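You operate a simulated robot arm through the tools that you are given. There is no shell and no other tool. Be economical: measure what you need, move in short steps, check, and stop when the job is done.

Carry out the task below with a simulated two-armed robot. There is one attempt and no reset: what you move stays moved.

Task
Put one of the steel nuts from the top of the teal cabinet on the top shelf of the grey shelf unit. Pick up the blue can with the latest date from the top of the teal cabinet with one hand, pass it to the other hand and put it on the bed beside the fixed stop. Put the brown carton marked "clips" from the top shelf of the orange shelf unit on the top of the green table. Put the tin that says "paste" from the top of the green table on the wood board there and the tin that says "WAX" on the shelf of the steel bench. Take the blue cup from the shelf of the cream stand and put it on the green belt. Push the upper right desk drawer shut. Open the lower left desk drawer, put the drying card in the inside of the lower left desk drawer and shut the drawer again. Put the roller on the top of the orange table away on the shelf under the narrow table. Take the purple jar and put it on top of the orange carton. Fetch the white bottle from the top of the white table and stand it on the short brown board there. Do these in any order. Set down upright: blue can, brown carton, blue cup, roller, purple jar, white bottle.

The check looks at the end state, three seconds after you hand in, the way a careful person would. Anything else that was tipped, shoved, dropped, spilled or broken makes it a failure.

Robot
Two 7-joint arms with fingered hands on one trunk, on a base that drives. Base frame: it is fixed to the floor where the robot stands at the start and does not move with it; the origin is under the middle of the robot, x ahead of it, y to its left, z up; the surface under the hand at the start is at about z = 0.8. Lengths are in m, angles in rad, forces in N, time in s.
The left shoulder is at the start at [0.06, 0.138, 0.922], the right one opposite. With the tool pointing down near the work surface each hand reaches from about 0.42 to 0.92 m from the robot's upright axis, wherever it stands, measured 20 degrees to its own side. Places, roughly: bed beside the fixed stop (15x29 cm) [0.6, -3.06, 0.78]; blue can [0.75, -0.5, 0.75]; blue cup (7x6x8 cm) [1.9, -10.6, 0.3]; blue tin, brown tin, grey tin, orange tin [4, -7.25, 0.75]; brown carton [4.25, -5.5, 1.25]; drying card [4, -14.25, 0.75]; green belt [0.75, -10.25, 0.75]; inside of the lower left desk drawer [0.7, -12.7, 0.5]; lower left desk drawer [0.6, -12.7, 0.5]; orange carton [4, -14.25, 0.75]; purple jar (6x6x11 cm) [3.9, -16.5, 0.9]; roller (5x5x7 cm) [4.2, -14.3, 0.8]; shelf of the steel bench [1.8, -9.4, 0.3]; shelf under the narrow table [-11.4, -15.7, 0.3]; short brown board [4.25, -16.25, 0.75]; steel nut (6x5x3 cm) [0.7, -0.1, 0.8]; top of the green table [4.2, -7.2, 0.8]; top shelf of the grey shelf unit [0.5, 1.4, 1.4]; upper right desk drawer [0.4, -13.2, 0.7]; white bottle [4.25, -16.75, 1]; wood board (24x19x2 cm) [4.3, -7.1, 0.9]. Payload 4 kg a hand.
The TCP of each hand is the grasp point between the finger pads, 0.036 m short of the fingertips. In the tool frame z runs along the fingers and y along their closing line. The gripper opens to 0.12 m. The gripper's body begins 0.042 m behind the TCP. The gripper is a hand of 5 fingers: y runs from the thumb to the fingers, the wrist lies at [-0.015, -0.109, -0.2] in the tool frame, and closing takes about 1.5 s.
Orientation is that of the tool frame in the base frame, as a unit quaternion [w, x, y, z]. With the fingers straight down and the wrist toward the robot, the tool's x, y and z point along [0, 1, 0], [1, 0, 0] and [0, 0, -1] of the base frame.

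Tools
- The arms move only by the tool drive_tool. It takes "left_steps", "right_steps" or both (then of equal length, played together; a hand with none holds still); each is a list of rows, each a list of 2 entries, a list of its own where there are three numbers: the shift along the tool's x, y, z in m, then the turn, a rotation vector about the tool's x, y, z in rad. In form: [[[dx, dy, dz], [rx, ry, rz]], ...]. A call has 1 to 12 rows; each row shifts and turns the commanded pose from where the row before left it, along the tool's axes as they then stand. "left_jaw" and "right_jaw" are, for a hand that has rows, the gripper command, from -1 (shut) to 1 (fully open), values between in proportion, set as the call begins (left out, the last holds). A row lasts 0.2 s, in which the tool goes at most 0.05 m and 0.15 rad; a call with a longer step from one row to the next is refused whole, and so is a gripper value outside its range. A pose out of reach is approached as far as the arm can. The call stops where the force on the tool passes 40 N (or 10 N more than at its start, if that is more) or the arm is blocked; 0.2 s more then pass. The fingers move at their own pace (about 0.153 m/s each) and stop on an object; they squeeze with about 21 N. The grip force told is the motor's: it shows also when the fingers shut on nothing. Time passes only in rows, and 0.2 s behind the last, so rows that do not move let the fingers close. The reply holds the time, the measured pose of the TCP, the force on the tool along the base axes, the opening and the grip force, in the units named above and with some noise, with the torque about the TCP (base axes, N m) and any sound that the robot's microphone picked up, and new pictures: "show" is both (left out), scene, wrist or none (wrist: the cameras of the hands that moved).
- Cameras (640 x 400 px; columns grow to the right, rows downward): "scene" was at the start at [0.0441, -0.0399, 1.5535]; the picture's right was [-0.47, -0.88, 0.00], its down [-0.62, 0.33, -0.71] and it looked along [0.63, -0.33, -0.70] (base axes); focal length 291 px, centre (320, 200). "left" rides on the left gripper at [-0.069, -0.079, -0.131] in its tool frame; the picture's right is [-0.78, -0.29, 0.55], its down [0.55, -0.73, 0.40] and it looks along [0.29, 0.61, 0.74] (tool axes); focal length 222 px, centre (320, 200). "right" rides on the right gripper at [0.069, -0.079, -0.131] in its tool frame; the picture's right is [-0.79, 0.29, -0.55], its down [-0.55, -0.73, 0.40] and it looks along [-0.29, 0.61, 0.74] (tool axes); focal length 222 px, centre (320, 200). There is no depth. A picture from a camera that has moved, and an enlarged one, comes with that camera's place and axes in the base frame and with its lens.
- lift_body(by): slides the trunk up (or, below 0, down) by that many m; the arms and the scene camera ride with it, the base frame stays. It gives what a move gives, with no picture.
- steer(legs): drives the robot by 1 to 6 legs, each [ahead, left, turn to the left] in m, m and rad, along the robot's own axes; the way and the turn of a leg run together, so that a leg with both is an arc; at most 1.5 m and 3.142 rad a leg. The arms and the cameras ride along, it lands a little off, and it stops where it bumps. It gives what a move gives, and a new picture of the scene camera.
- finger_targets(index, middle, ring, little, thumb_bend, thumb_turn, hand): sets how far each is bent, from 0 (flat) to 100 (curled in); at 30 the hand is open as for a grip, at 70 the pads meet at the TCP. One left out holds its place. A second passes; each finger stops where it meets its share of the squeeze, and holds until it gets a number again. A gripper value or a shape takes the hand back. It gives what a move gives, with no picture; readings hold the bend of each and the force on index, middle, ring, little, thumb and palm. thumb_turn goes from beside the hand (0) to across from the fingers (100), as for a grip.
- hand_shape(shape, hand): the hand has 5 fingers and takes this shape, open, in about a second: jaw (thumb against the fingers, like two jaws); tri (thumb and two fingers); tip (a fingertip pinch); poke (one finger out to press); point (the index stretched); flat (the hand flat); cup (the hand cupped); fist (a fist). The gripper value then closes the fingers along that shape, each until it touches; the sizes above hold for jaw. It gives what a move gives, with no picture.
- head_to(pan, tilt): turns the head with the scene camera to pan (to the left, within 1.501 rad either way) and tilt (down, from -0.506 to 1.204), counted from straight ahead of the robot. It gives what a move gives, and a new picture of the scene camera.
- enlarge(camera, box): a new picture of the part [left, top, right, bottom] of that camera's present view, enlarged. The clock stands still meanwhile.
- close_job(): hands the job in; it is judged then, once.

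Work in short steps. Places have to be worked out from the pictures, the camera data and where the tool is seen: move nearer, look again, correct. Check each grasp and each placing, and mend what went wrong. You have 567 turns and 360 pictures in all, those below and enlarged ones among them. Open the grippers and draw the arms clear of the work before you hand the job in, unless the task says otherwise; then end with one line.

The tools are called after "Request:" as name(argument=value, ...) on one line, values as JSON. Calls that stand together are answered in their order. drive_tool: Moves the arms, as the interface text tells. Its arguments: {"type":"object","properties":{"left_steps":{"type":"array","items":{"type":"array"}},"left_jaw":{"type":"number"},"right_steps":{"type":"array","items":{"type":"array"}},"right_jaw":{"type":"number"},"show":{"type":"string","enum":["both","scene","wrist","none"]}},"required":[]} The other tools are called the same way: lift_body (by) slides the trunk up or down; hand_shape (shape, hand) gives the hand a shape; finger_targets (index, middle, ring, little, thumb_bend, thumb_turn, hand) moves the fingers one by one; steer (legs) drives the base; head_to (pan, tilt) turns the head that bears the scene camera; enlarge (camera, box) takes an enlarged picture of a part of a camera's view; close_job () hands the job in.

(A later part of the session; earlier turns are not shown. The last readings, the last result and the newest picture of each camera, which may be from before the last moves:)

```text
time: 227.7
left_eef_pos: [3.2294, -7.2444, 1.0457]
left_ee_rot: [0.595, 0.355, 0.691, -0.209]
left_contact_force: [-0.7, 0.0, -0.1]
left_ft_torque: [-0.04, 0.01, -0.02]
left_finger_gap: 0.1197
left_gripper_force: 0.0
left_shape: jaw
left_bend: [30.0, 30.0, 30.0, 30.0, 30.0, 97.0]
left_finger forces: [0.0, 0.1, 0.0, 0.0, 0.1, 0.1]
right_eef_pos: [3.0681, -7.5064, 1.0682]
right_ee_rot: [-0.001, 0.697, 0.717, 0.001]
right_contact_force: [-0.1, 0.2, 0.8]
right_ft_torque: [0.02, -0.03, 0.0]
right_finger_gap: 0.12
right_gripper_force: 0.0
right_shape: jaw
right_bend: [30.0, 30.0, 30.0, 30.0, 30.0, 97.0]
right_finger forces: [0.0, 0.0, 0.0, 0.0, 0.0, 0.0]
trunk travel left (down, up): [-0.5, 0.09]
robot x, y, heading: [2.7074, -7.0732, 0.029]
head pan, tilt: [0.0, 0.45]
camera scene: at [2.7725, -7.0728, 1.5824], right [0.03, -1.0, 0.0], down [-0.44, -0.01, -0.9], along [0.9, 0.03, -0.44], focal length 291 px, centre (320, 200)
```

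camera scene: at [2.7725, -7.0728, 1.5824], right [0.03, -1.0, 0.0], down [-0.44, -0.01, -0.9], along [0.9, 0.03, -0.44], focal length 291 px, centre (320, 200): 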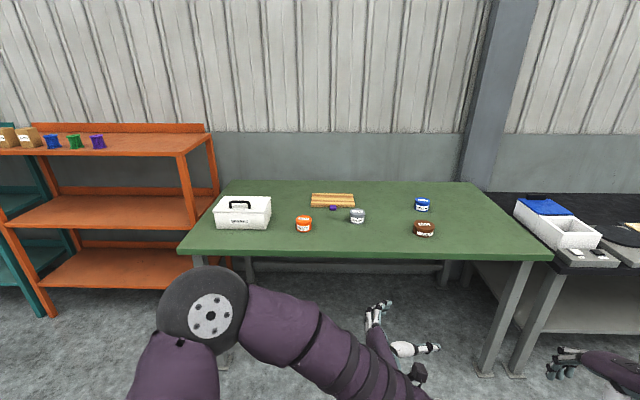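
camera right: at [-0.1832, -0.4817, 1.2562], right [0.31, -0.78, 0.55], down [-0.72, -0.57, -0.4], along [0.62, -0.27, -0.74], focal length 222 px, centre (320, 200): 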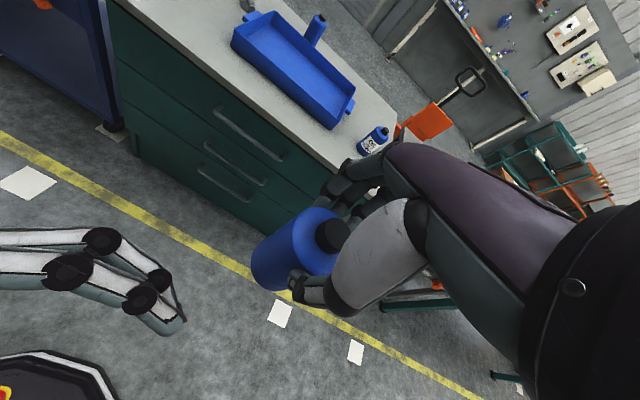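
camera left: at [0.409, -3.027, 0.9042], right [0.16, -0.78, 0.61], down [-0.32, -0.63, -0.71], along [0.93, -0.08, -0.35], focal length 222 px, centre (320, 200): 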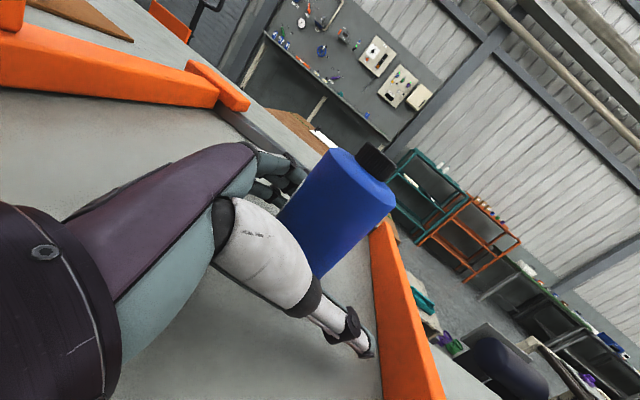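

Zoom on the tins and on the cartons.

Request:
enlarge(camera="scene", box=[280, 180, 450, 250])

Request:
enlarge(camera="scene", box=[0, 110, 120, 170])

```text
3.76 times, centred on (365, 215) of scene
camera zoom: at [2.7725, -7.0728, 1.5824], right [0.03, -1.0, 0.0], down [-0.44, -0.01, -0.9], along [0.9, 0.03, -0.44], focal length 1096 px, centre (151, 144)
```

zoom: 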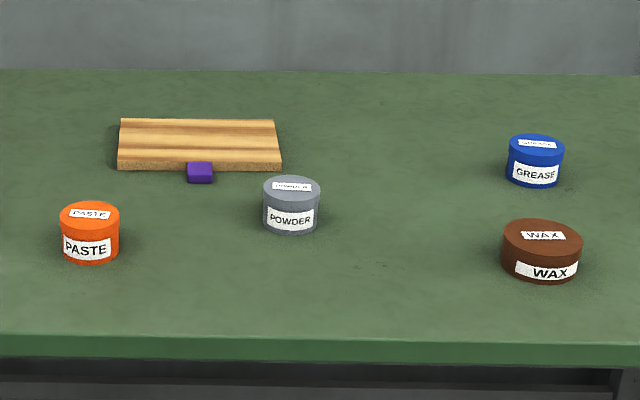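

```text
5.33 times, centred on (60, 140) of scene
camera zoom: at [2.7725, -7.0728, 1.5824], right [0.03, -1.0, 0.0], down [-0.44, -0.01, -0.9], along [0.9, 0.03, -0.44], focal length 1552 px, centre (1707, 520)
```

zoom: 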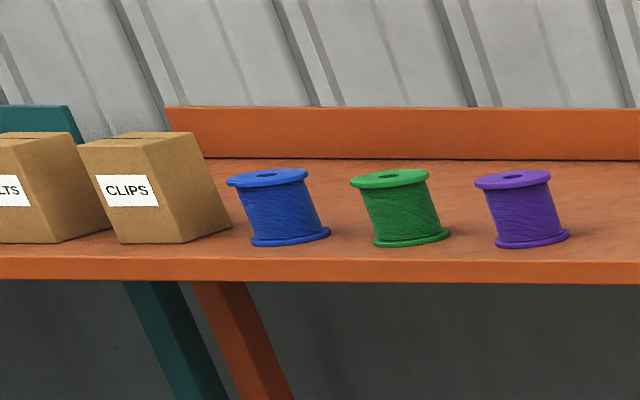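

PASTE is the orange tin (~(4.05,-6.95)), WAX the brown one (~(4.03,-7.55)), board at (4.33,-7.10); CLIPS is the right-most carton. I restore the left hand to fingers-down.

Request:
drive_tool(left_steps=[[[0, 0, 0], [0.06, 0.124, 0.052]], [[0, 0, 0], [0.06, 0.124, 0.052]], [[0, 0, 0], [0.06, 0.124, 0.052]], [[0, 0, 0], [0.06, 0.124, 0.052]], [[0, 0, 0], [0.06, 0.124, 0.052]], [[0, 0, 0], [0.06, 0.124, 0.052]], [[0, 0, 0], [0.06, 0.124, 0.052]], [[0, 0, 0], [0.06, 0.124, 0.052]], [[0, 0, 0], [0.06, 0.124, 0.052]], [[0, 0, 0], [0.06, 0.124, 0.052]]], show="none")

```text
time: 229.9
left_eef_pos: [3.2301, -7.2443, 1.0468]
left_ee_rot: [0.001, 0.707, 0.707, -0.001]
left_contact_force: [0.4, 0.3, 0.4]
left_ft_torque: [0.01, 0.02, -0.02]
left_finger_gap: 0.1196
left_gripper_force: 0.1
left_shape: jaw
left_bend: [30.0, 30.0, 30.0, 30.0, 30.0, 97.0]
left_finger forces: [0.1, 0.1, 0.0, 0.0, 0.0, 0.0]
right_eef_pos: [3.069, -7.507, 1.0666]
right_ee_rot: [0.0, 0.697, 0.717, 0.001]
right_contact_force: [-0.1, -0.8, 0.7]
right_ft_torque: [-0.02, 0.0, -0.01]
right_finger_gap: 0.1198
right_gripper_force: 0.1
right_shape: jaw
right_bend: [30.0, 30.0, 30.0, 30.0, 30.0, 97.0]
right_finger forces: [0.0, 0.1, 0.0, 0.0, 0.0, 0.0]
trunk travel left (down, up): [-0.5, 0.09]
robot x, y, heading: [2.7117, -7.0746, 0.025]
head pan, tilt: [0.0, 0.45]
```

Left hand fingers-down again. Move it to its own side and drive up to the table.

Request:
drive_tool(left_steps=[[[0.042, 0, 0], [0, 0, 0]], [[0.042, 0, 0], [0, 0, 0]], [[0.042, 0, 0], [0, 0, 0]], [[0.042, 0, 0], [0, 0, 0]], [[0.042, 0, 0], [0, 0, 0]], [[0.042, 0, 0], [0, 0, 0]]], show="none")

Request:
steer(legs=[[0.75, -0.11, -0.025]])

Request:
head_to(pan=0.0, tilt=0.75)

```text
time: 231.3
left_eef_pos: [3.2309, -6.9943, 1.045]
left_ee_rot: [0.004, 0.707, 0.707, -0.002]
left_contact_force: [-0.1, 0.0, -0.5]
left_ft_torque: [0.02, -0.01, -0.02]
left_finger_gap: 0.1196
left_gripper_force: 0.1
left_shape: jaw
left_bend: [30.0, 30.0, 30.0, 30.0, 30.0, 97.0]
left_finger forces: [0.0, 0.1, 0.1, 0.0, 0.1, 0.1]
right_eef_pos: [3.0695, -7.506, 1.0673]
right_ee_rot: [0.0, 0.697, 0.717, 0.0]
right_contact_force: [-0.1, 0.2, 0.5]
right_ft_torque: [-0.02, -0.03, -0.01]
right_finger_gap: 0.1199
right_gripper_force: 0.1
right_shape: jaw
right_bend: [30.0, 30.0, 30.0, 30.0, 30.0, 97.0]
right_finger forces: [0.1, 0.1, 0.0, 0.0, 0.0, 0.1]
trunk travel left (down, up): [-0.5, 0.09]
robot x, y, heading: [2.7086, -7.0739, 0.025]
head pan, tilt: [0.0, 0.45]
```

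```text
time: 235.4
left_eef_pos: [3.9952, -7.0928, 1.0437]
left_ee_rot: [0.002, 0.711, 0.703, -0.002]
left_contact_force: [0.6, -0.2, -0.2]
left_ft_torque: [0.0, -0.01, 0.01]
left_finger_gap: 0.1197
left_gripper_force: 0.1
left_shape: jaw
left_bend: [30.0, 30.0, 30.0, 30.0, 30.0, 97.0]
left_finger forces: [0.0, 0.0, 0.0, 0.1, 0.0, 0.0]
right_eef_pos: [3.8269, -7.6037, 1.0673]
right_ee_rot: [-0.001, 0.7, 0.714, 0.0]
right_contact_force: [0.4, -0.6, 0.3]
right_ft_torque: [0.04, -0.01, 0.04]
right_finger_gap: 0.1197
right_gripper_force: 0.0
right_shape: jaw
right_bend: [30.0, 30.0, 30.0, 30.0, 30.0, 97.0]
right_finger forces: [0.0, 0.1, 0.0, 0.1, 0.1, 0.0]
trunk travel left (down, up): [-0.5, 0.09]
robot x, y, heading: [3.4723, -7.1642, 0.02]
head pan, tilt: [0.0, 0.45]
camera scene: at [3.5356, -7.167, 1.5823], right [0.02, -1.0, 0.0], down [-0.44, -0.01, -0.9], along [0.9, 0.02, -0.44], focal length 291 px, centre (320, 200)
```

scene: 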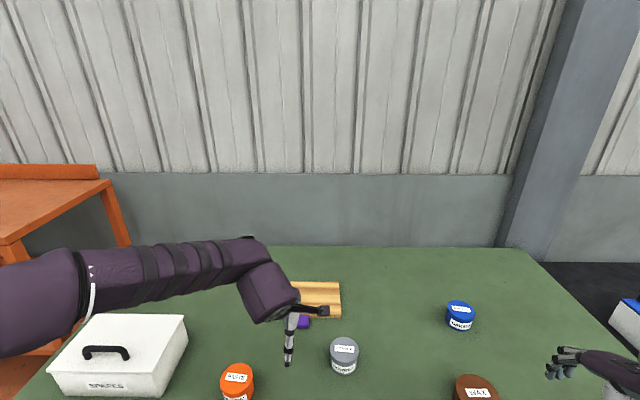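

```text
time: 236.2
left_eef_pos: [3.9942, -7.092, 1.0437]
left_ee_rot: [0.002, 0.711, 0.703, -0.001]
left_contact_force: [0.2, -0.2, 0.4]
left_ft_torque: [0.0, 0.02, -0.01]
left_finger_gap: 0.1195
left_gripper_force: 0.1
left_shape: jaw
left_bend: [30.0, 30.0, 30.0, 30.0, 30.0, 97.0]
left_finger forces: [0.0, 0.1, 0.1, 0.0, 0.1, 0.0]
right_eef_pos: [3.8268, -7.6034, 1.0675]
right_ee_rot: [-0.001, 0.701, 0.713, 0.001]
right_contact_force: [-0.6, 0.4, -0.9]
right_ft_torque: [0.01, 0.05, -0.04]
right_finger_gap: 0.1199
right_gripper_force: 0.0
right_shape: jaw
right_bend: [30.0, 30.0, 30.0, 30.0, 30.0, 97.0]
right_finger forces: [0.0, 0.0, 0.0, 0.0, 0.0, 0.0]
trunk travel left (down, up): [-0.5, 0.09]
robot x, y, heading: [3.47, -7.1642, 0.021]
head pan, tilt: [0.0, 0.75]
camera scene: at [3.5261, -7.1671, 1.556], right [0.02, -1.0, 0.0], down [-0.68, -0.01, -0.73], along [0.73, 0.01, -0.68], focal length 291 px, centre (320, 200)
```

scene: 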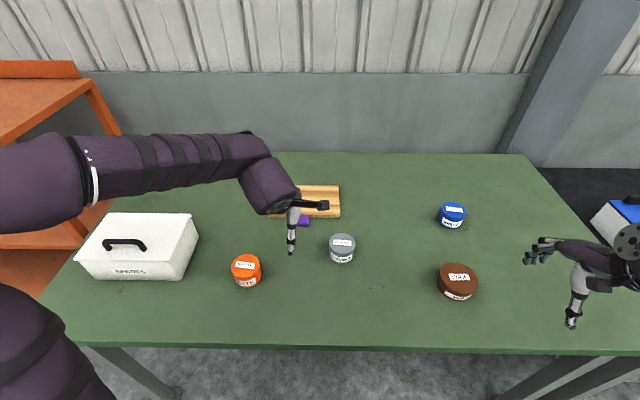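

Move the left hand over the orange PASTE tin and look with the wrist camera.

Request:
drive_tool(left_steps=[[[0.036, 0, 0], [0, 0, 0]], [[0.036, 0, 0], [0, 0, 0]], [[0.036, 0, 0], [0, 0, 0]], [[0.036, 0, 0], [0, 0, 0]]], show="wrist")

```text
time: 237.2
left_eef_pos: [3.9957, -6.949, 1.0419]
left_ee_rot: [0.003, 0.711, 0.703, -0.001]
left_contact_force: [-0.3, 0.2, -0.1]
left_ft_torque: [-0.02, 0.04, -0.01]
left_finger_gap: 0.12
left_gripper_force: 0.0
left_shape: jaw
left_bend: [30.0, 30.0, 30.0, 30.0, 30.0, 97.0]
left_finger forces: [0.1, 0.0, 0.0, 0.0, 0.0, 0.0]
right_eef_pos: [3.8268, -7.6043, 1.067]
right_ee_rot: [0.001, 0.701, 0.713, 0.0]
right_contact_force: [0.3, 0.6, -0.5]
right_ft_torque: [-0.02, -0.04, 0.01]
right_finger_gap: 0.1199
right_gripper_force: 0.1
right_shape: jaw
right_bend: [30.0, 30.0, 30.0, 30.0, 30.0, 97.0]
right_finger forces: [0.0, 0.0, 0.0, 0.0, 0.0, 0.0]
trunk travel left (down, up): [-0.5, 0.09]
robot x, y, heading: [3.4721, -7.1669, 0.018]
head pan, tilt: [0.0, 0.75]
camera left: at [3.9147, -7.0162, 1.1721], right [-0.3, -0.79, -0.54], down [-0.73, 0.55, -0.4], along [0.62, 0.28, -0.74], focal length 222 px, centre (320, 200)
```

left: 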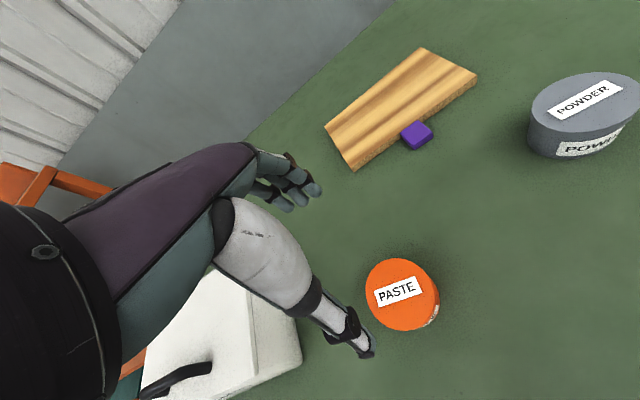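

Tin is a bit nearer: ~(3.97,-6.95), surface possibly higher than 0.80. Shift and descend 5 cm, then re-measure.

Request:
drive_tool(left_steps=[[[0, -0.013, 0.025], [0, 0, 0]], [[0, -0.013, 0.025], [0, 0, 0]]], show="wrist")

```text
time: 237.8
left_eef_pos: [3.9698, -6.9482, 0.9936]
left_ee_rot: [0.003, 0.71, 0.704, -0.001]
left_contact_force: [-0.5, 0.0, -0.1]
left_ft_torque: [-0.01, 0.02, -0.01]
left_finger_gap: 0.1196
left_gripper_force: 0.1
left_shape: jaw
left_bend: [30.0, 30.0, 30.0, 30.0, 30.0, 97.0]
left_finger forces: [0.1, 0.1, 0.0, 0.0, 0.1, 0.0]
right_eef_pos: [3.8275, -7.6039, 1.0675]
right_ee_rot: [0.0, 0.7, 0.714, 0.0]
right_contact_force: [0.7, -1.1, -1.0]
right_ft_torque: [0.02, 0.01, 0.02]
right_finger_gap: 0.1198
right_gripper_force: 0.0
right_shape: jaw
right_bend: [30.0, 30.0, 30.0, 30.0, 30.0, 97.0]
right_finger forces: [0.0, 0.0, 0.1, 0.0, 0.0, 0.0]
trunk travel left (down, up): [-0.5, 0.09]
robot x, y, heading: [3.4733, -7.1649, 0.017]
head pan, tilt: [0.0, 0.75]
camera left: at [3.8898, -7.0154, 1.1248], right [-0.3, -0.79, -0.54], down [-0.73, 0.55, -0.4], along [0.62, 0.28, -0.74], focal length 222 px, centre (320, 200)
```

left: 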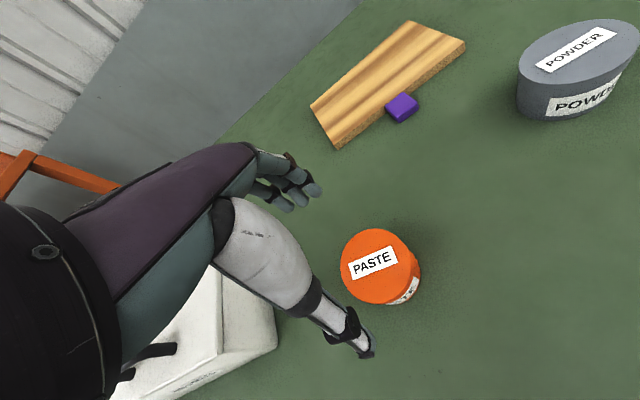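

Triangulated: tin at (3.966,-6.960), top z≈0.90, so table z≈0.84. Center and descend to z≈0.89, then close.

Request:
drive_tool(left_steps=[[[-0.012, -0.003, 0.02], [0, 0, 0]], [[0, 0, 0.035], [0, 0, 0]], [[0, 0, 0.035], [0, 0, 0]], [[0, 0, 0.012], [0, 0, 0]]], show="wrist")

```text
time: 238.8
left_eef_pos: [3.9671, -6.9623, 0.8916]
left_ee_rot: [0.004, 0.711, 0.703, -0.002]
left_contact_force: [0.2, 0.4, 0.2]
left_ft_torque: [-0.01, 0.0, -0.02]
left_finger_gap: 0.1199
left_gripper_force: 0.1
left_shape: jaw
left_bend: [30.0, 30.0, 30.0, 30.0, 30.0, 97.0]
left_finger forces: [0.1, 0.0, 0.0, 0.1, 0.0, 0.0]
right_eef_pos: [3.8268, -7.6026, 1.0681]
right_ee_rot: [0.0, 0.7, 0.714, 0.001]
right_contact_force: [0.3, -0.2, 0.1]
right_ft_torque: [-0.01, 0.02, -0.02]
right_finger_gap: 0.1195
right_gripper_force: 0.0
right_shape: jaw
right_bend: [30.0, 30.0, 30.0, 30.0, 30.0, 97.0]
right_finger forces: [0.1, 0.0, 0.1, 0.0, 0.0, 0.1]
trunk travel left (down, up): [-0.5, 0.09]
robot x, y, heading: [3.4686, -7.1683, 0.02]
head pan, tilt: [0.0, 0.75]
camera left: at [3.888, -7.0287, 1.0224], right [-0.3, -0.79, -0.54], down [-0.73, 0.55, -0.4], along [0.62, 0.28, -0.74], focal length 222 px, centre (320, 200)
```

left: 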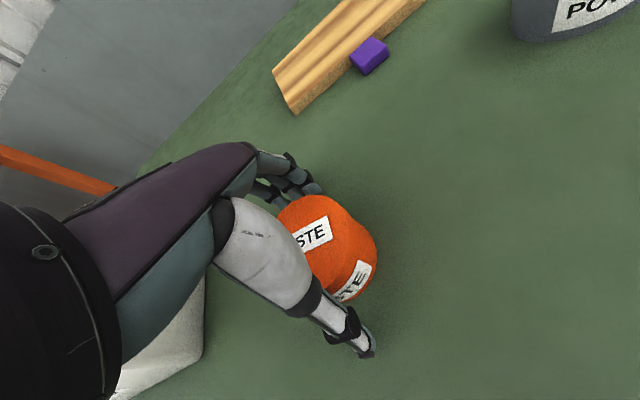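

Tin is between thumb and fingers. Close.

Request:
drive_tool(left_steps=[[[0, 0, 0], [0, 0, 0]], [[0, 0, 0], [0, 0, 0]], [[0, 0, 0], [0, 0, 0]], [[0, 0, 0], [0, 0, 0]], [[0, 0, 0], [0, 0, 0]], [[0, 0, 0], [0, 0, 0]], [[0, 0, 0], [0, 0, 0]]], left_jaw=-1, show="none")

Request:
drive_tool(left_steps=[[[0, 0, -0.03], [0, 0, 0]], [[0, 0, -0.04], [0, 0, 0]], [[0, 0, -0.04], [0, 0, 0]]], show="both")

```text
time: 240.4
left_eef_pos: [3.9685, -6.9618, 0.8914]
left_ee_rot: [0.004, 0.711, 0.703, -0.002]
left_contact_force: [-0.3, 0.2, 0.3]
left_ft_torque: [0.01, 0.01, 0.0]
left_finger_gap: 0.0657
left_gripper_force: 20.3
left_shape: jaw
left_bend: [41.0, 44.0, 47.0, 70.0, 50.0, 100.0]
left_finger forces: [11.2, 6.0, 0.2, 0.0, 17.6, 0.1]
right_eef_pos: [3.8263, -7.6037, 1.0676]
right_ee_rot: [0.0, 0.7, 0.714, 0.0]
right_contact_force: [-0.2, 0.5, 1.0]
right_ft_torque: [-0.03, -0.02, 0.0]
right_finger_gap: 0.1196
right_gripper_force: 0.0
right_shape: jaw
right_bend: [30.0, 30.0, 30.0, 30.0, 30.0, 97.0]
right_finger forces: [0.0, 0.0, 0.1, 0.0, 0.1, 0.0]
trunk travel left (down, up): [-0.5, 0.09]
robot x, y, heading: [3.4689, -7.1671, 0.021]
head pan, tilt: [0.0, 0.75]
```

```text
time: 241.2
left_eef_pos: [3.9665, -6.959, 0.9984]
left_ee_rot: [0.003, 0.711, 0.703, -0.001]
left_contact_force: [-0.6, 0.2, -3.1]
left_ft_torque: [0.01, 0.03, 0.01]
left_finger_gap: 0.066
left_gripper_force: 20.8
left_shape: jaw
left_bend: [41.0, 44.0, 47.0, 70.0, 50.0, 100.0]
left_finger forces: [11.4, 6.0, 0.2, 0.1, 17.7, 0.0]
right_eef_pos: [3.8267, -7.6038, 1.0671]
right_ee_rot: [-0.001, 0.7, 0.714, 0.0]
right_contact_force: [0.1, -0.3, 0.1]
right_ft_torque: [0.0, 0.02, 0.0]
right_finger_gap: 0.1196
right_gripper_force: 0.0
right_shape: jaw
right_bend: [30.0, 30.0, 30.0, 30.0, 30.0, 97.0]
right_finger forces: [0.0, 0.1, 0.1, 0.0, 0.1, 0.0]
trunk travel left (down, up): [-0.5, 0.09]
robot x, y, heading: [3.4699, -7.1669, 0.017]
head pan, tilt: [0.0, 0.75]
camera scene: at [3.5255, -7.1673, 1.5559], right [0.02, -1.0, 0.0], down [-0.68, -0.01, -0.73], along [0.73, 0.01, -0.68], focal length 291 px, centre (320, 200)
camera left: at [3.8865, -7.0269, 1.131], right [-0.3, -0.79, -0.54], down [-0.73, 0.55, -0.4], along [0.62, 0.28, -0.74], focal length 222 px, centre (320, 200)
```

scene: 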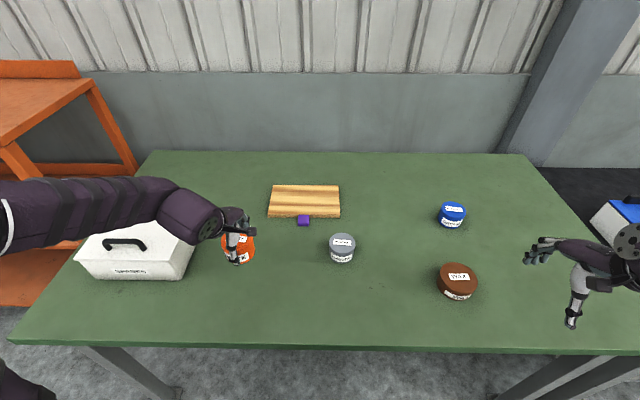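
left: 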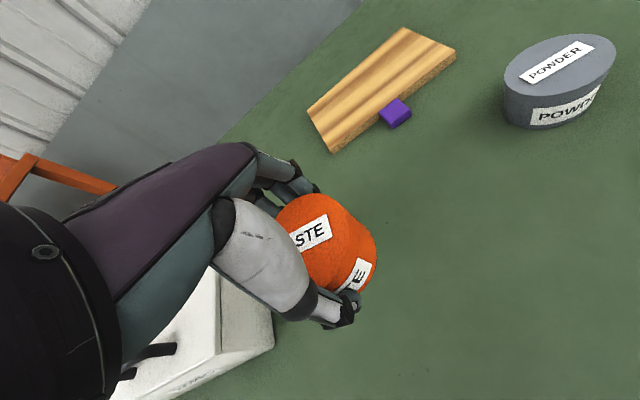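

Board center (4.27,-7.105), top ≈0.862. Carry the tin over it.

Request:
drive_tool(left_steps=[[[-0.0178, 0.0394, 0], [0, 0, 0]], [[-0.0178, 0.0394, 0], [0, 0, 0]], [[-0.0178, 0.0394, 0], [0, 0, 0]], [[-0.0178, 0.0394, 0], [0, 0, 0]], [[-0.0178, 0.0394, 0], [0, 0, 0]], [[-0.0178, 0.0394, 0], [0, 0, 0]], [[-0.0178, 0.0394, 0], [0, 0, 0]], [[-0.0178, 0.0394, 0], [0, 0, 0]]], show="both")

```text
time: 243.1
left_eef_pos: [4.2813, -7.105, 1.0018]
left_ee_rot: [0.001, 0.71, 0.704, -0.003]
left_contact_force: [0.4, 0.9, -3.2]
left_ft_torque: [0.01, 0.01, 0.01]
left_finger_gap: 0.0657
left_gripper_force: 21.2
left_shape: jaw
left_bend: [41.0, 44.0, 47.0, 70.0, 50.0, 100.0]
left_finger forces: [11.6, 6.2, 0.3, 0.0, 17.8, 0.1]
right_eef_pos: [3.8276, -7.6046, 1.0668]
right_ee_rot: [-0.001, 0.701, 0.713, 0.0]
right_contact_force: [-0.9, -0.1, 0.1]
right_ft_torque: [0.03, -0.01, -0.03]
right_finger_gap: 0.12
right_gripper_force: 0.1
right_shape: jaw
right_bend: [30.0, 30.0, 30.0, 30.0, 30.0, 97.0]
right_finger forces: [0.0, 0.0, 0.0, 0.1, 0.0, 0.0]
trunk travel left (down, up): [-0.5, 0.09]
robot x, y, heading: [3.469, -7.1664, 0.016]
head pan, tilt: [0.0, 0.75]
camera scene: at [3.5274, -7.1679, 1.5559], right [0.02, -1.0, 0.0], down [-0.68, -0.01, -0.73], along [0.73, 0.01, -0.68], focal length 291 px, centre (320, 200)
camera left: at [4.2011, -7.1723, 1.1327], right [-0.3, -0.78, -0.54], down [-0.73, 0.56, -0.4], along [0.61, 0.28, -0.74], focal length 222 px, centre (320, 200)
```

scene: 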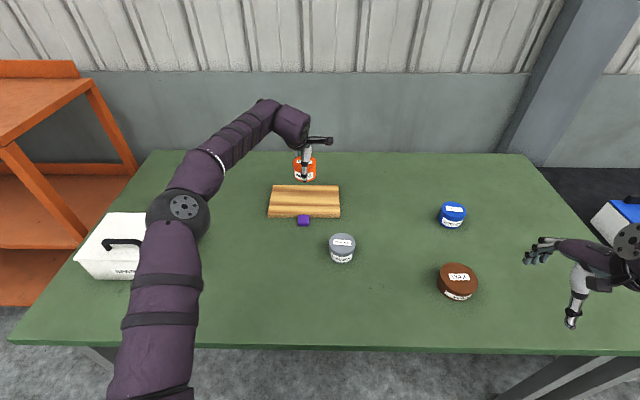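
left: 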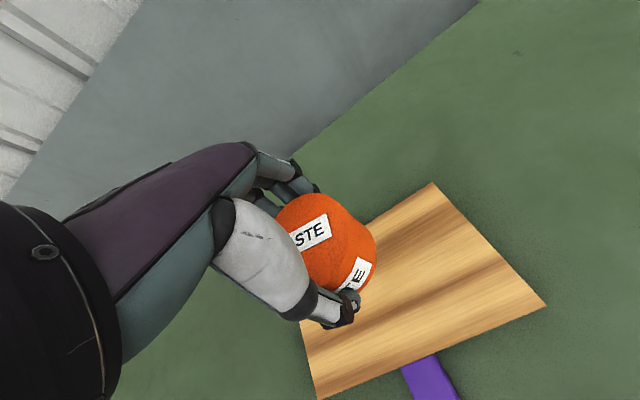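

Board spans x 4.19–4.345, y −7.22…−6.98. Lower the tin at (4.27,-7.10).

Request:
drive_tool(left_steps=[[[0, -0.012, 0.03], [0, 0, 0]], [[0, 0, 0.03], [0, 0, 0]], [[0, 0, 0.015], [0, 0, 0]], [[0, 0, 0.006], [0, 0, 0]], [[0, 0, 0.006], [0, 0, 0]], [[0, 0, 0.005], [0, 0, 0]]], show="wrist")

```text
time: 244.4
left_eef_pos: [4.2692, -7.1061, 0.9112]
left_ee_rot: [0.004, 0.711, 0.703, -0.002]
left_contact_force: [-0.2, -0.3, -3.3]
left_ft_torque: [0.02, -0.02, 0.02]
left_finger_gap: 0.0657
left_gripper_force: 21.2
left_shape: jaw
left_bend: [41.0, 44.0, 47.0, 70.0, 50.0, 100.0]
left_finger forces: [11.5, 6.1, 0.4, 0.0, 17.8, 0.0]
right_eef_pos: [3.8277, -7.6031, 1.0678]
right_ee_rot: [-0.001, 0.7, 0.714, 0.001]
right_contact_force: [0.0, 0.2, -0.1]
right_ft_torque: [-0.01, 0.01, 0.0]
right_finger_gap: 0.1198
right_gripper_force: 0.1
right_shape: jaw
right_bend: [30.0, 30.0, 30.0, 30.0, 30.0, 97.0]
right_finger forces: [0.0, 0.0, 0.0, 0.1, 0.0, 0.1]
trunk travel left (down, up): [-0.5, 0.09]
robot x, y, heading: [3.4721, -7.1657, 0.021]
head pan, tilt: [0.0, 0.75]
camera left: at [4.1891, -7.173, 1.0417], right [-0.3, -0.79, -0.54], down [-0.73, 0.55, -0.4], along [0.62, 0.28, -0.74], focal length 222 px, centre (320, 200)
```

left: 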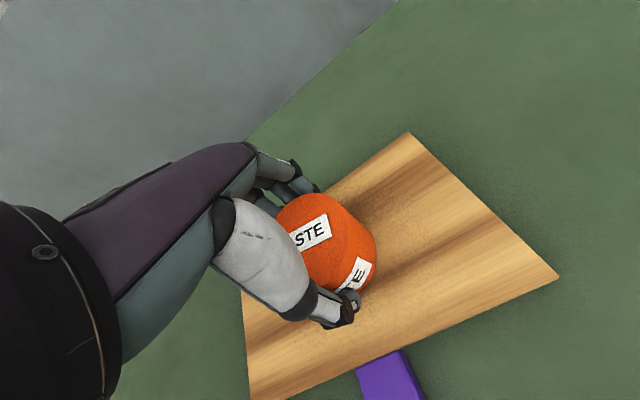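

Not yet touching. A few more small steps down.

Request:
drive_tool(left_steps=[[[0, 0, 0.005], [0, 0, 0]], [[0, 0, 0.005], [0, 0, 0]], [[0, 0, 0.004], [0, 0, 0]]], show="none")

```text
time: 245.2
left_eef_pos: [4.2689, -7.1068, 0.9055]
left_ee_rot: [0.008, 0.711, 0.703, 0.001]
left_contact_force: [-0.1, 1.2, 31.0]
left_ft_torque: [0.03, 0.11, -0.03]
left_finger_gap: 0.0656
left_gripper_force: 21.1
left_shape: jaw
left_bend: [40.0, 44.0, 47.0, 70.0, 50.0, 100.0]
left_finger forces: [12.6, 7.8, 0.3, 0.1, 20.3, 0.0]
right_eef_pos: [3.8242, -7.6033, 1.069]
right_ee_rot: [-0.001, 0.7, 0.714, 0.001]
right_contact_force: [-0.4, -0.4, -0.1]
right_ft_torque: [-0.01, 0.0, 0.0]
right_finger_gap: 0.12
right_gripper_force: 0.1
right_shape: jaw
right_bend: [30.0, 30.0, 30.0, 30.0, 30.0, 97.0]
right_finger forces: [0.1, 0.1, 0.0, 0.1, 0.0, 0.0]
trunk travel left (down, up): [-0.5, 0.09]
robot x, y, heading: [3.4722, -7.1676, 0.014]
head pan, tilt: [0.0, 0.75]
```

Contact at 31 N. Open and retreat upward.

Request:
drive_tool(left_steps=[[[0, 0, -0.003], [0, 0, 0]], [[0, 0, 0], [0, 0, 0]], [[0, 0, 0], [0, 0, 0]], [[0, 0, 0], [0, 0, 0]], [[0, 0, -0.04], [0, 0, 0]], [[0, 0, -0.045], [0, 0, 0]], [[0, -0.03, -0.03], [0, 0, 0]], [[0, -0.045, 0], [0, 0, 0]], [[0, -0.045, 0], [0, 0, 0]], [[0, -0.045, 0], [0, 0, 0]], [[0, -0.045, 0], [0, 0, 0]]], left_jaw=1, show="scene")

```text
time: 247.7
left_eef_pos: [4.0553, -7.1018, 1.0119]
left_ee_rot: [0.003, 0.711, 0.703, -0.002]
left_contact_force: [-0.1, 0.3, -0.4]
left_ft_torque: [0.04, 0.0, -0.01]
left_finger_gap: 0.1199
left_gripper_force: 0.0
left_shape: jaw
left_bend: [30.0, 30.0, 30.0, 30.0, 30.0, 97.0]
left_finger forces: [0.1, 0.0, 0.1, 0.0, 0.1, 0.1]
right_eef_pos: [3.825, -7.6038, 1.0675]
right_ee_rot: [-0.001, 0.701, 0.713, 0.001]
right_contact_force: [-0.3, -0.5, 0.5]
right_ft_torque: [0.02, 0.0, -0.01]
right_finger_gap: 0.1197
right_gripper_force: 0.1
right_shape: jaw
right_bend: [30.0, 30.0, 30.0, 30.0, 30.0, 97.0]
right_finger forces: [0.0, 0.1, 0.0, 0.0, 0.0, 0.0]
trunk travel left (down, up): [-0.5, 0.09]
robot x, y, heading: [3.4714, -7.1689, 0.019]
head pan, tilt: [0.0, 0.75]
camera scene: at [3.5249, -7.1672, 1.556], right [0.02, -1.0, 0.0], down [-0.68, -0.01, -0.73], along [0.73, 0.01, -0.68], focal length 291 px, centre (320, 200)
```

scene: 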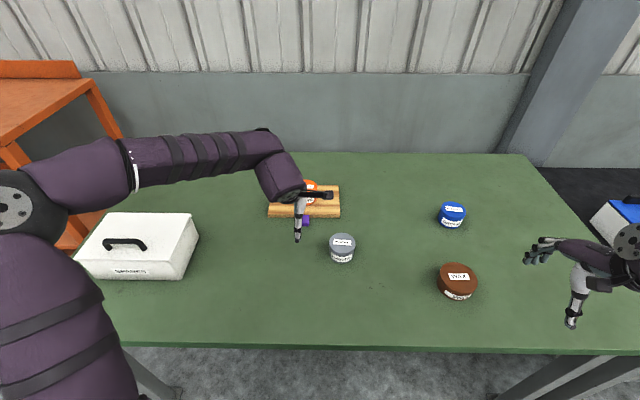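

Paste tin is on the board. Now to the orange shelf for the CLIPS carton: back off, go left and look.

Request:
steer(legs=[[-0.45, 0, 0], [0, 1.35, 0]])

Request:
head_to(pan=0.1, tilt=0.35)

```text
time: 256.8
left_eef_pos: [3.5785, -5.7515, 1.0129]
left_ee_rot: [0.003, 0.712, 0.703, -0.002]
left_contact_force: [0.6, 0.0, 0.2]
left_ft_torque: [0.01, 0.02, -0.03]
left_finger_gap: 0.1198
left_gripper_force: 0.0
left_shape: jaw
left_bend: [30.0, 30.0, 30.0, 30.0, 30.0, 97.0]
left_finger forces: [0.1, 0.0, 0.1, 0.1, 0.0, 0.1]
right_eef_pos: [3.3475, -6.2535, 1.0677]
right_ee_rot: [0.0, 0.701, 0.713, -0.001]
right_contact_force: [0.3, 0.0, 0.2]
right_ft_torque: [0.0, -0.01, 0.02]
right_finger_gap: 0.1199
right_gripper_force: 0.0
right_shape: jaw
right_bend: [30.0, 30.0, 30.0, 30.0, 30.0, 97.0]
right_finger forces: [0.0, 0.1, 0.1, 0.1, 0.1, 0.1]
trunk travel left (down, up): [-0.5, 0.09]
robot x, y, heading: [2.9914, -5.818, 0.021]
head pan, tilt: [0.0, 0.75]
camera scene: at [3.047, -5.8161, 1.5559], right [0.02, -1.0, 0.0], down [-0.68, -0.01, -0.73], along [0.73, 0.01, -0.68], focal length 291 px, centre (320, 200)
```

scene: 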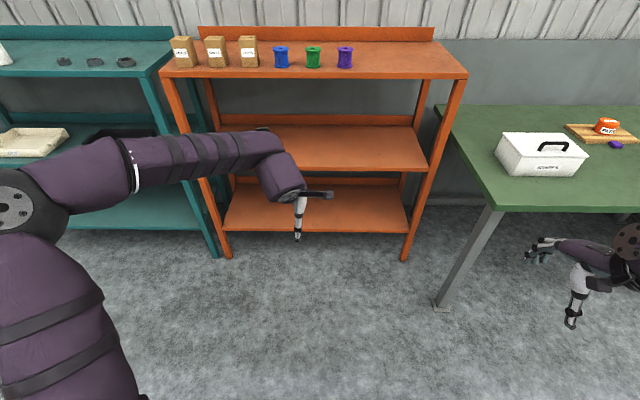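

```text
time: 257.6
left_eef_pos: [3.5764, -5.7521, 1.0125]
left_ee_rot: [0.003, 0.712, 0.702, -0.001]
left_contact_force: [-0.1, -0.4, 0.5]
left_ft_torque: [0.0, -0.01, -0.02]
left_finger_gap: 0.1199
left_gripper_force: 0.1
left_shape: jaw
left_bend: [30.0, 30.0, 30.0, 30.0, 30.0, 97.0]
left_finger forces: [0.1, 0.0, 0.1, 0.0, 0.0, 0.0]
right_eef_pos: [3.3481, -6.254, 1.0671]
right_ee_rot: [-0.001, 0.701, 0.713, 0.001]
right_contact_force: [0.0, -0.2, -0.3]
right_ft_torque: [0.0, 0.0, 0.04]
right_finger_gap: 0.1199
right_gripper_force: 0.1
right_shape: jaw
right_bend: [30.0, 30.0, 30.0, 30.0, 30.0, 97.0]
right_finger forces: [0.1, 0.0, 0.0, 0.0, 0.0, 0.0]
trunk travel left (down, up): [-0.5, 0.09]
robot x, y, heading: [2.9924, -5.8142, 0.017]
head pan, tilt: [0.099, 0.351]
camera scene: at [3.0566, -5.807, 1.5915], right [0.12, -0.99, 0.0], down [-0.34, -0.04, -0.94], along [0.93, 0.11, -0.34], focal length 291 px, centre (320, 200)
```

scene: 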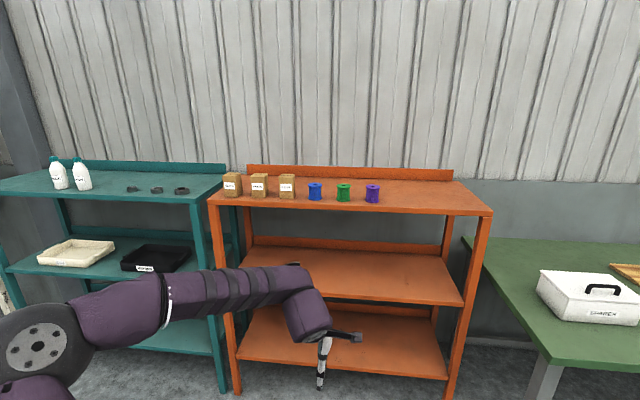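

Request:
enlarge(camera="scene", box=[205, 150, 405, 230])

```text
3.20 times, centred on (305, 190) of scene
camera zoom: at [3.0566, -5.807, 1.5915], right [0.12, -0.99, 0.0], down [-0.34, -0.04, -0.94], along [0.93, 0.11, -0.34], focal length 931 px, centre (368, 232)
```

zoom: 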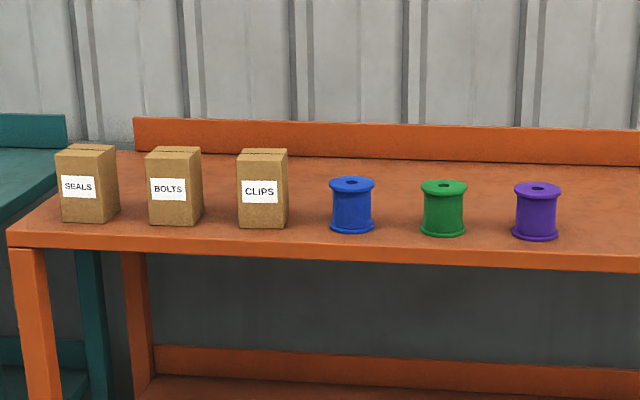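

CLIPS is third; triangulated at about (4.22,-5.53) with shelf z≈1.17, carton top ≈1.27. Raise trunk and left hand first.

Request:
lift_body(by=0.09)

Request:
drive_tool(left_steps=[[[0.01, -0.01, -0.045], [0, 0, 0]], [[0.01, -0.01, -0.045], [0, 0, 0]], [[0.01, -0.01, -0.045], [0, 0, 0]], [[0.01, 0, -0.045], [0, 0, 0]], [[0.01, 0, -0.045], [0, 0, 0]], [[0.01, 0, -0.045], [0, 0, 0]], [[0.01, 0, -0.045], [0, 0, 0]]], show="none")

Request:
steer(legs=[[0.5, 0.08, -0.017]])

Request:
enlarge(camera="left", box=[0, 0, 640, 400])

```text
time: 258.9
left_eef_pos: [3.5779, -5.7518, 1.1026]
left_ee_rot: [0.003, 0.711, 0.703, -0.002]
left_contact_force: [-0.1, 0.3, 0.0]
left_ft_torque: [0.01, 0.01, -0.02]
left_finger_gap: 0.1197
left_gripper_force: 0.0
left_shape: jaw
left_bend: [30.0, 30.0, 30.0, 30.0, 30.0, 97.0]
left_finger forces: [0.1, 0.0, 0.0, 0.0, 0.0, 0.1]
right_eef_pos: [3.3461, -6.2532, 1.1566]
right_ee_rot: [0.0, 0.701, 0.713, 0.001]
right_contact_force: [0.1, -1.3, -0.5]
right_ft_torque: [0.0, -0.01, 0.01]
right_finger_gap: 0.1197
right_gripper_force: 0.1
right_shape: jaw
right_bend: [30.0, 30.0, 30.0, 30.0, 30.0, 97.0]
right_finger forces: [0.1, 0.1, 0.1, 0.0, 0.0, 0.1]
trunk travel left (down, up): [-0.59, 0.0]
robot x, y, heading: [2.9914, -5.8164, 0.014]
head pan, tilt: [0.099, 0.351]
```

```text
time: 260.5
left_eef_pos: [3.5487, -5.6809, 1.4178]
left_ee_rot: [0.002, 0.711, 0.703, -0.002]
left_contact_force: [-0.3, 0.2, -0.1]
left_ft_torque: [-0.01, -0.01, 0.02]
left_finger_gap: 0.12
left_gripper_force: 0.1
left_shape: jaw
left_bend: [30.0, 30.0, 30.0, 30.0, 30.0, 97.0]
left_finger forces: [0.0, 0.0, 0.0, 0.0, 0.0, 0.0]
right_eef_pos: [3.3466, -6.2526, 1.1566]
right_ee_rot: [0.0, 0.701, 0.713, 0.0]
right_contact_force: [-0.9, 0.7, 0.5]
right_ft_torque: [0.02, 0.02, -0.03]
right_finger_gap: 0.1196
right_gripper_force: 0.0
right_shape: jaw
right_bend: [30.0, 30.0, 30.0, 30.0, 30.0, 97.0]
right_finger forces: [0.1, 0.1, 0.0, 0.0, 0.0, 0.0]
trunk travel left (down, up): [-0.59, 0.0]
robot x, y, heading: [2.9908, -5.8158, 0.017]
head pan, tilt: [0.099, 0.351]
```

```text
time: 263.5
left_eef_pos: [4.0595, -5.6078, 1.4173]
left_ee_rot: [0.003, 0.718, 0.696, -0.002]
left_contact_force: [0.1, -0.4, -0.2]
left_ft_torque: [-0.01, 0.0, 0.01]
left_finger_gap: 0.1199
left_gripper_force: 0.0
left_shape: jaw
left_bend: [30.0, 30.0, 30.0, 30.0, 30.0, 97.0]
left_finger forces: [0.1, 0.0, 0.0, 0.0, 0.1, 0.0]
right_eef_pos: [3.8473, -6.1778, 1.157]
right_ee_rot: [0.0, 0.709, 0.706, -0.001]
right_contact_force: [0.3, 0.4, -0.8]
right_ft_torque: [0.01, -0.01, -0.03]
right_finger_gap: 0.1202
right_gripper_force: 0.1
right_shape: jaw
right_bend: [30.0, 30.0, 30.0, 30.0, 30.0, 97.0]
right_finger forces: [0.0, 0.0, 0.0, 0.0, 0.0, 0.1]
trunk travel left (down, up): [-0.59, 0.0]
robot x, y, heading: [3.5035, -5.7312, -0.003]
head pan, tilt: [0.099, 0.351]
camera scene: at [3.5661, -5.7247, 1.6815], right [0.1, -1.0, 0.0], down [-0.34, -0.03, -0.94], along [0.93, 0.09, -0.34], focal length 291 px, centre (320, 200)
```

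scene: 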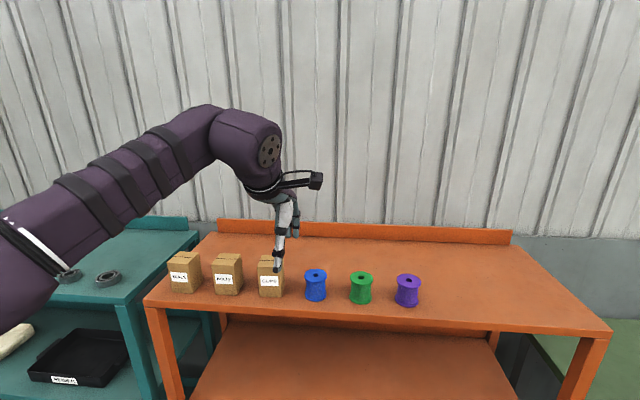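

```text
1.00 times, centred on (320, 200) of left (not enlarged: the box is as wide or as high as the picture)
camera zoom: at [3.9785, -5.6732, 1.5489], right [-0.32, -0.78, -0.54], down [-0.72, 0.57, -0.4], along [0.62, 0.26, -0.74], focal length 222 px, centre (320, 200)
```

zoom: 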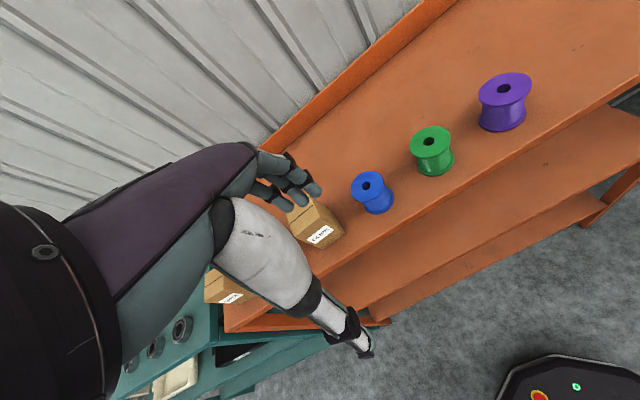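

Carton top center about (4.206,-5.54). Move above it.

Request:
drive_tool(left_steps=[[[0.019, 0.036, 0], [0, 0, 0]], [[0.019, 0.036, 0], [0, 0, 0]], [[0.019, 0.036, 0], [0, 0, 0]], [[0.019, 0.036, 0.02], [0, 0, 0]]], show="both")

```text
time: 264.5
left_eef_pos: [4.2037, -5.5459, 1.3985]
left_ee_rot: [0.0, 0.723, 0.691, 0.003]
left_contact_force: [0.4, 0.7, 0.4]
left_ft_torque: [-0.07, 0.01, 0.01]
left_finger_gap: 0.1195
left_gripper_force: 0.1
left_shape: jaw
left_bend: [30.0, 30.0, 30.0, 30.0, 30.0, 97.0]
left_finger forces: [0.0, 0.0, 0.1, 0.0, 0.0, 0.0]
left hand out of reach, approached as far as the arm can: row 4
right_eef_pos: [3.8479, -6.1773, 1.1568]
right_ee_rot: [-0.001, 0.708, 0.706, 0.0]
right_contact_force: [-0.5, -0.2, 0.4]
right_ft_torque: [-0.02, 0.06, 0.01]
right_finger_gap: 0.1196
right_gripper_force: 0.1
right_shape: jaw
right_bend: [30.0, 30.0, 30.0, 30.0, 30.0, 97.0]
right_finger forces: [0.1, 0.1, 0.0, 0.0, 0.0, 0.0]
trunk travel left (down, up): [-0.59, 0.0]
robot x, y, heading: [3.5019, -5.7296, -0.005]
head pan, tilt: [0.099, 0.351]
camera scene: at [3.5675, -5.7248, 1.6815], right [0.1, -1.0, 0.0], down [-0.34, -0.03, -0.94], along [0.93, 0.09, -0.35], focal length 291 px, centre (320, 200)
camera left: at [4.1207, -5.6104, 1.5287], right [-0.32, -0.77, -0.55], down [-0.71, 0.58, -0.4], along [0.63, 0.26, -0.73], focal length 222 px, centre (320, 200)
```

scene: 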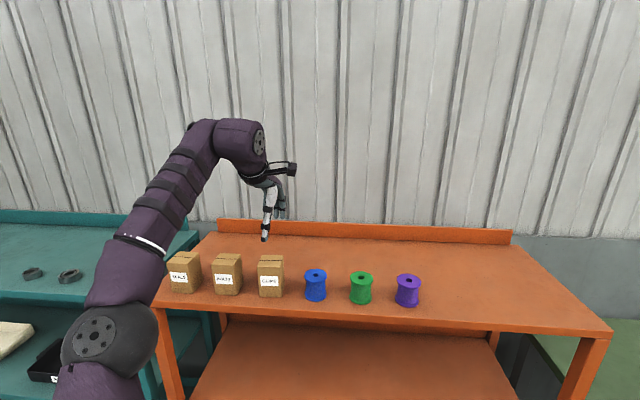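
left: 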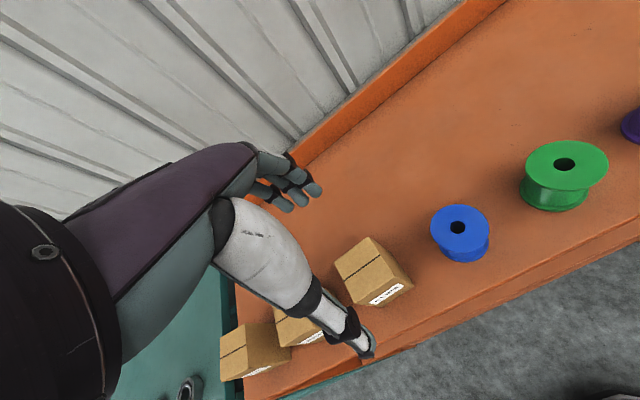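

At reach limit; I pull the hand back and drive the base 0.13 m closer.

Request:
drive_tool(left_steps=[[[0.003, -0.04, -0.01], [0, 0, 0]], [[0.003, -0.04, 0], [0, 0, 0]], [[0, -0.035, 0], [0, 0, 0]]], show="none")

Request:
steer(legs=[[0.13, 0, 0]])

Request:
enlarge(camera="left", box=[0, 0, 640, 400])

```text
time: 265.3
left_eef_pos: [4.0882, -5.5299, 1.4081]
left_ee_rot: [0.003, 0.718, 0.696, -0.001]
left_contact_force: [0.0, -0.4, 0.4]
left_ft_torque: [-0.02, -0.03, -0.03]
left_finger_gap: 0.1196
left_gripper_force: 0.0
left_shape: jaw
left_bend: [30.0, 30.0, 30.0, 30.0, 30.0, 97.0]
left_finger forces: [0.0, 0.0, 0.1, 0.0, 0.0, 0.0]
right_eef_pos: [3.8453, -6.1772, 1.1578]
right_ee_rot: [0.001, 0.708, 0.706, 0.0]
right_contact_force: [-0.3, -0.8, -0.3]
right_ft_torque: [0.01, 0.01, 0.04]
right_finger_gap: 0.12
right_gripper_force: 0.0
right_shape: jaw
right_bend: [30.0, 30.0, 30.0, 30.0, 30.0, 97.0]
right_finger forces: [0.0, 0.0, 0.1, 0.0, 0.0, 0.1]
trunk travel left (down, up): [-0.59, 0.0]
robot x, y, heading: [3.5023, -5.7292, -0.007]
head pan, tilt: [0.099, 0.351]
```

```text
time: 266.6
left_eef_pos: [4.2237, -5.5306, 1.4067]
left_ee_rot: [0.002, 0.718, 0.696, -0.002]
left_contact_force: [0.0, 0.3, -0.1]
left_ft_torque: [-0.01, 0.06, 0.0]
left_finger_gap: 0.1196
left_gripper_force: 0.0
left_shape: jaw
left_bend: [30.0, 30.0, 30.0, 30.0, 30.0, 97.0]
left_finger forces: [0.0, 0.0, 0.0, 0.0, 0.0, 0.0]
right_eef_pos: [3.9796, -6.1782, 1.1576]
right_ee_rot: [-0.001, 0.709, 0.705, 0.0]
right_contact_force: [-0.2, 1.1, -1.2]
right_ft_torque: [-0.02, 0.06, 0.03]
right_finger_gap: 0.1198
right_gripper_force: 0.0
right_shape: jaw
right_bend: [30.0, 30.0, 30.0, 30.0, 30.0, 97.0]
right_finger forces: [0.0, 0.0, 0.0, 0.0, 0.0, 0.0]
trunk travel left (down, up): [-0.59, 0.0]
robot x, y, heading: [3.6313, -5.7313, -0.001]
head pan, tilt: [0.099, 0.351]
camera scene: at [3.6989, -5.7254, 1.6815], right [0.1, -1.0, 0.0], down [-0.34, -0.03, -0.94], along [0.93, 0.09, -0.34], focal length 291 px, centre (320, 200)
```

scene: 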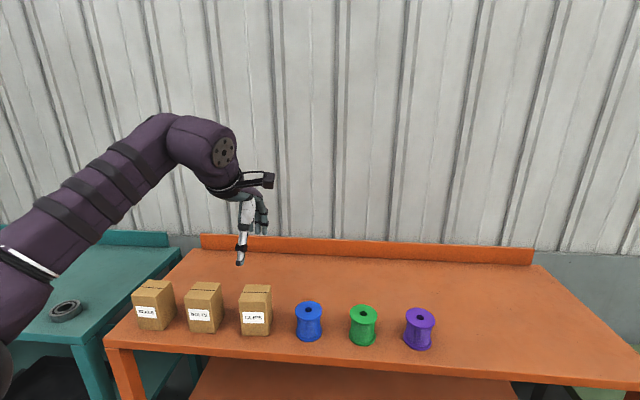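

```text
1.00 times, centred on (320, 200) of left (not enlarged: the box is as wide or as high as the picture)
camera zoom: at [4.1418, -5.595, 1.5377], right [-0.32, -0.78, -0.54], down [-0.72, 0.57, -0.4], along [0.62, 0.26, -0.74], focal length 222 px, centre (320, 200)
```

zoom: 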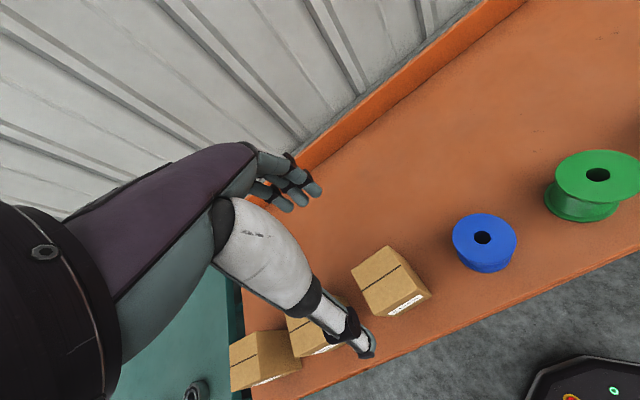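

Aligned within 1 cm. Descend to 1.29, check, then continue.

Request:
drive_tool(left_steps=[[[-0.005, -0.006, 0.04], [0, 0, 0]], [[0, 0, 0.04], [0, 0, 0]], [[0, 0, 0.035], [0, 0, 0]]], show="both")

```text
time: 267.4
left_eef_pos: [4.2155, -5.5334, 1.2914]
left_ee_rot: [0.003, 0.719, 0.695, -0.001]
left_contact_force: [0.3, -0.4, -0.5]
left_ft_torque: [-0.01, -0.02, 0.0]
left_finger_gap: 0.12
left_gripper_force: 0.2
left_shape: jaw
left_bend: [30.0, 30.0, 30.0, 30.0, 30.0, 97.0]
left_finger forces: [0.1, 0.0, 0.1, 0.1, 0.1, 0.1]
right_eef_pos: [3.9777, -6.1774, 1.1574]
right_ee_rot: [0.0, 0.708, 0.706, 0.0]
right_contact_force: [0.1, -0.2, 0.3]
right_ft_torque: [0.02, -0.03, 0.02]
right_finger_gap: 0.1197
right_gripper_force: 0.2
right_shape: jaw
right_bend: [30.0, 30.0, 30.0, 30.0, 30.0, 97.0]
right_finger forces: [0.1, 0.0, 0.0, 0.0, 0.0, 0.0]
trunk travel left (down, up): [-0.59, 0.0]
robot x, y, heading: [3.6314, -5.7309, -0.007]
head pan, tilt: [0.099, 0.351]
camera scene: at [3.697, -5.725, 1.6816], right [0.1, -1.0, 0.0], down [-0.34, -0.03, -0.94], along [0.93, 0.09, -0.34], focal length 291 px, centre (320, 200)
camera left: at [4.1336, -5.5994, 1.4226], right [-0.31, -0.78, -0.54], down [-0.72, 0.57, -0.4], along [0.62, 0.26, -0.74], focal length 222 px, centre (320, 200)
```

scene: 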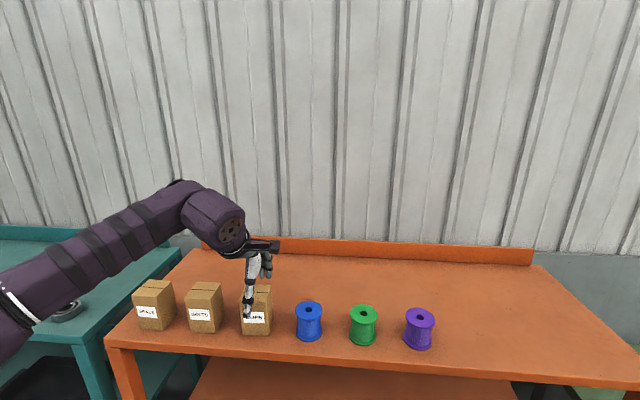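
left: 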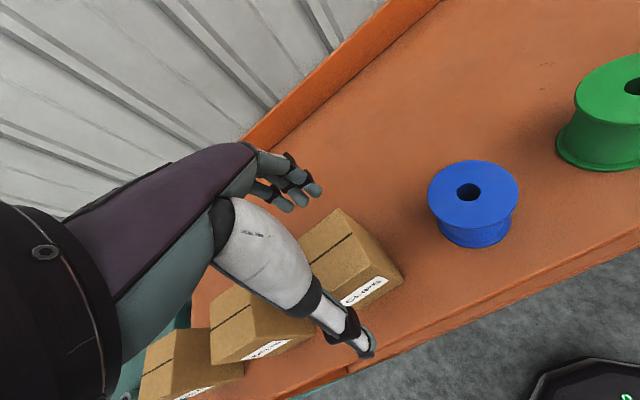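

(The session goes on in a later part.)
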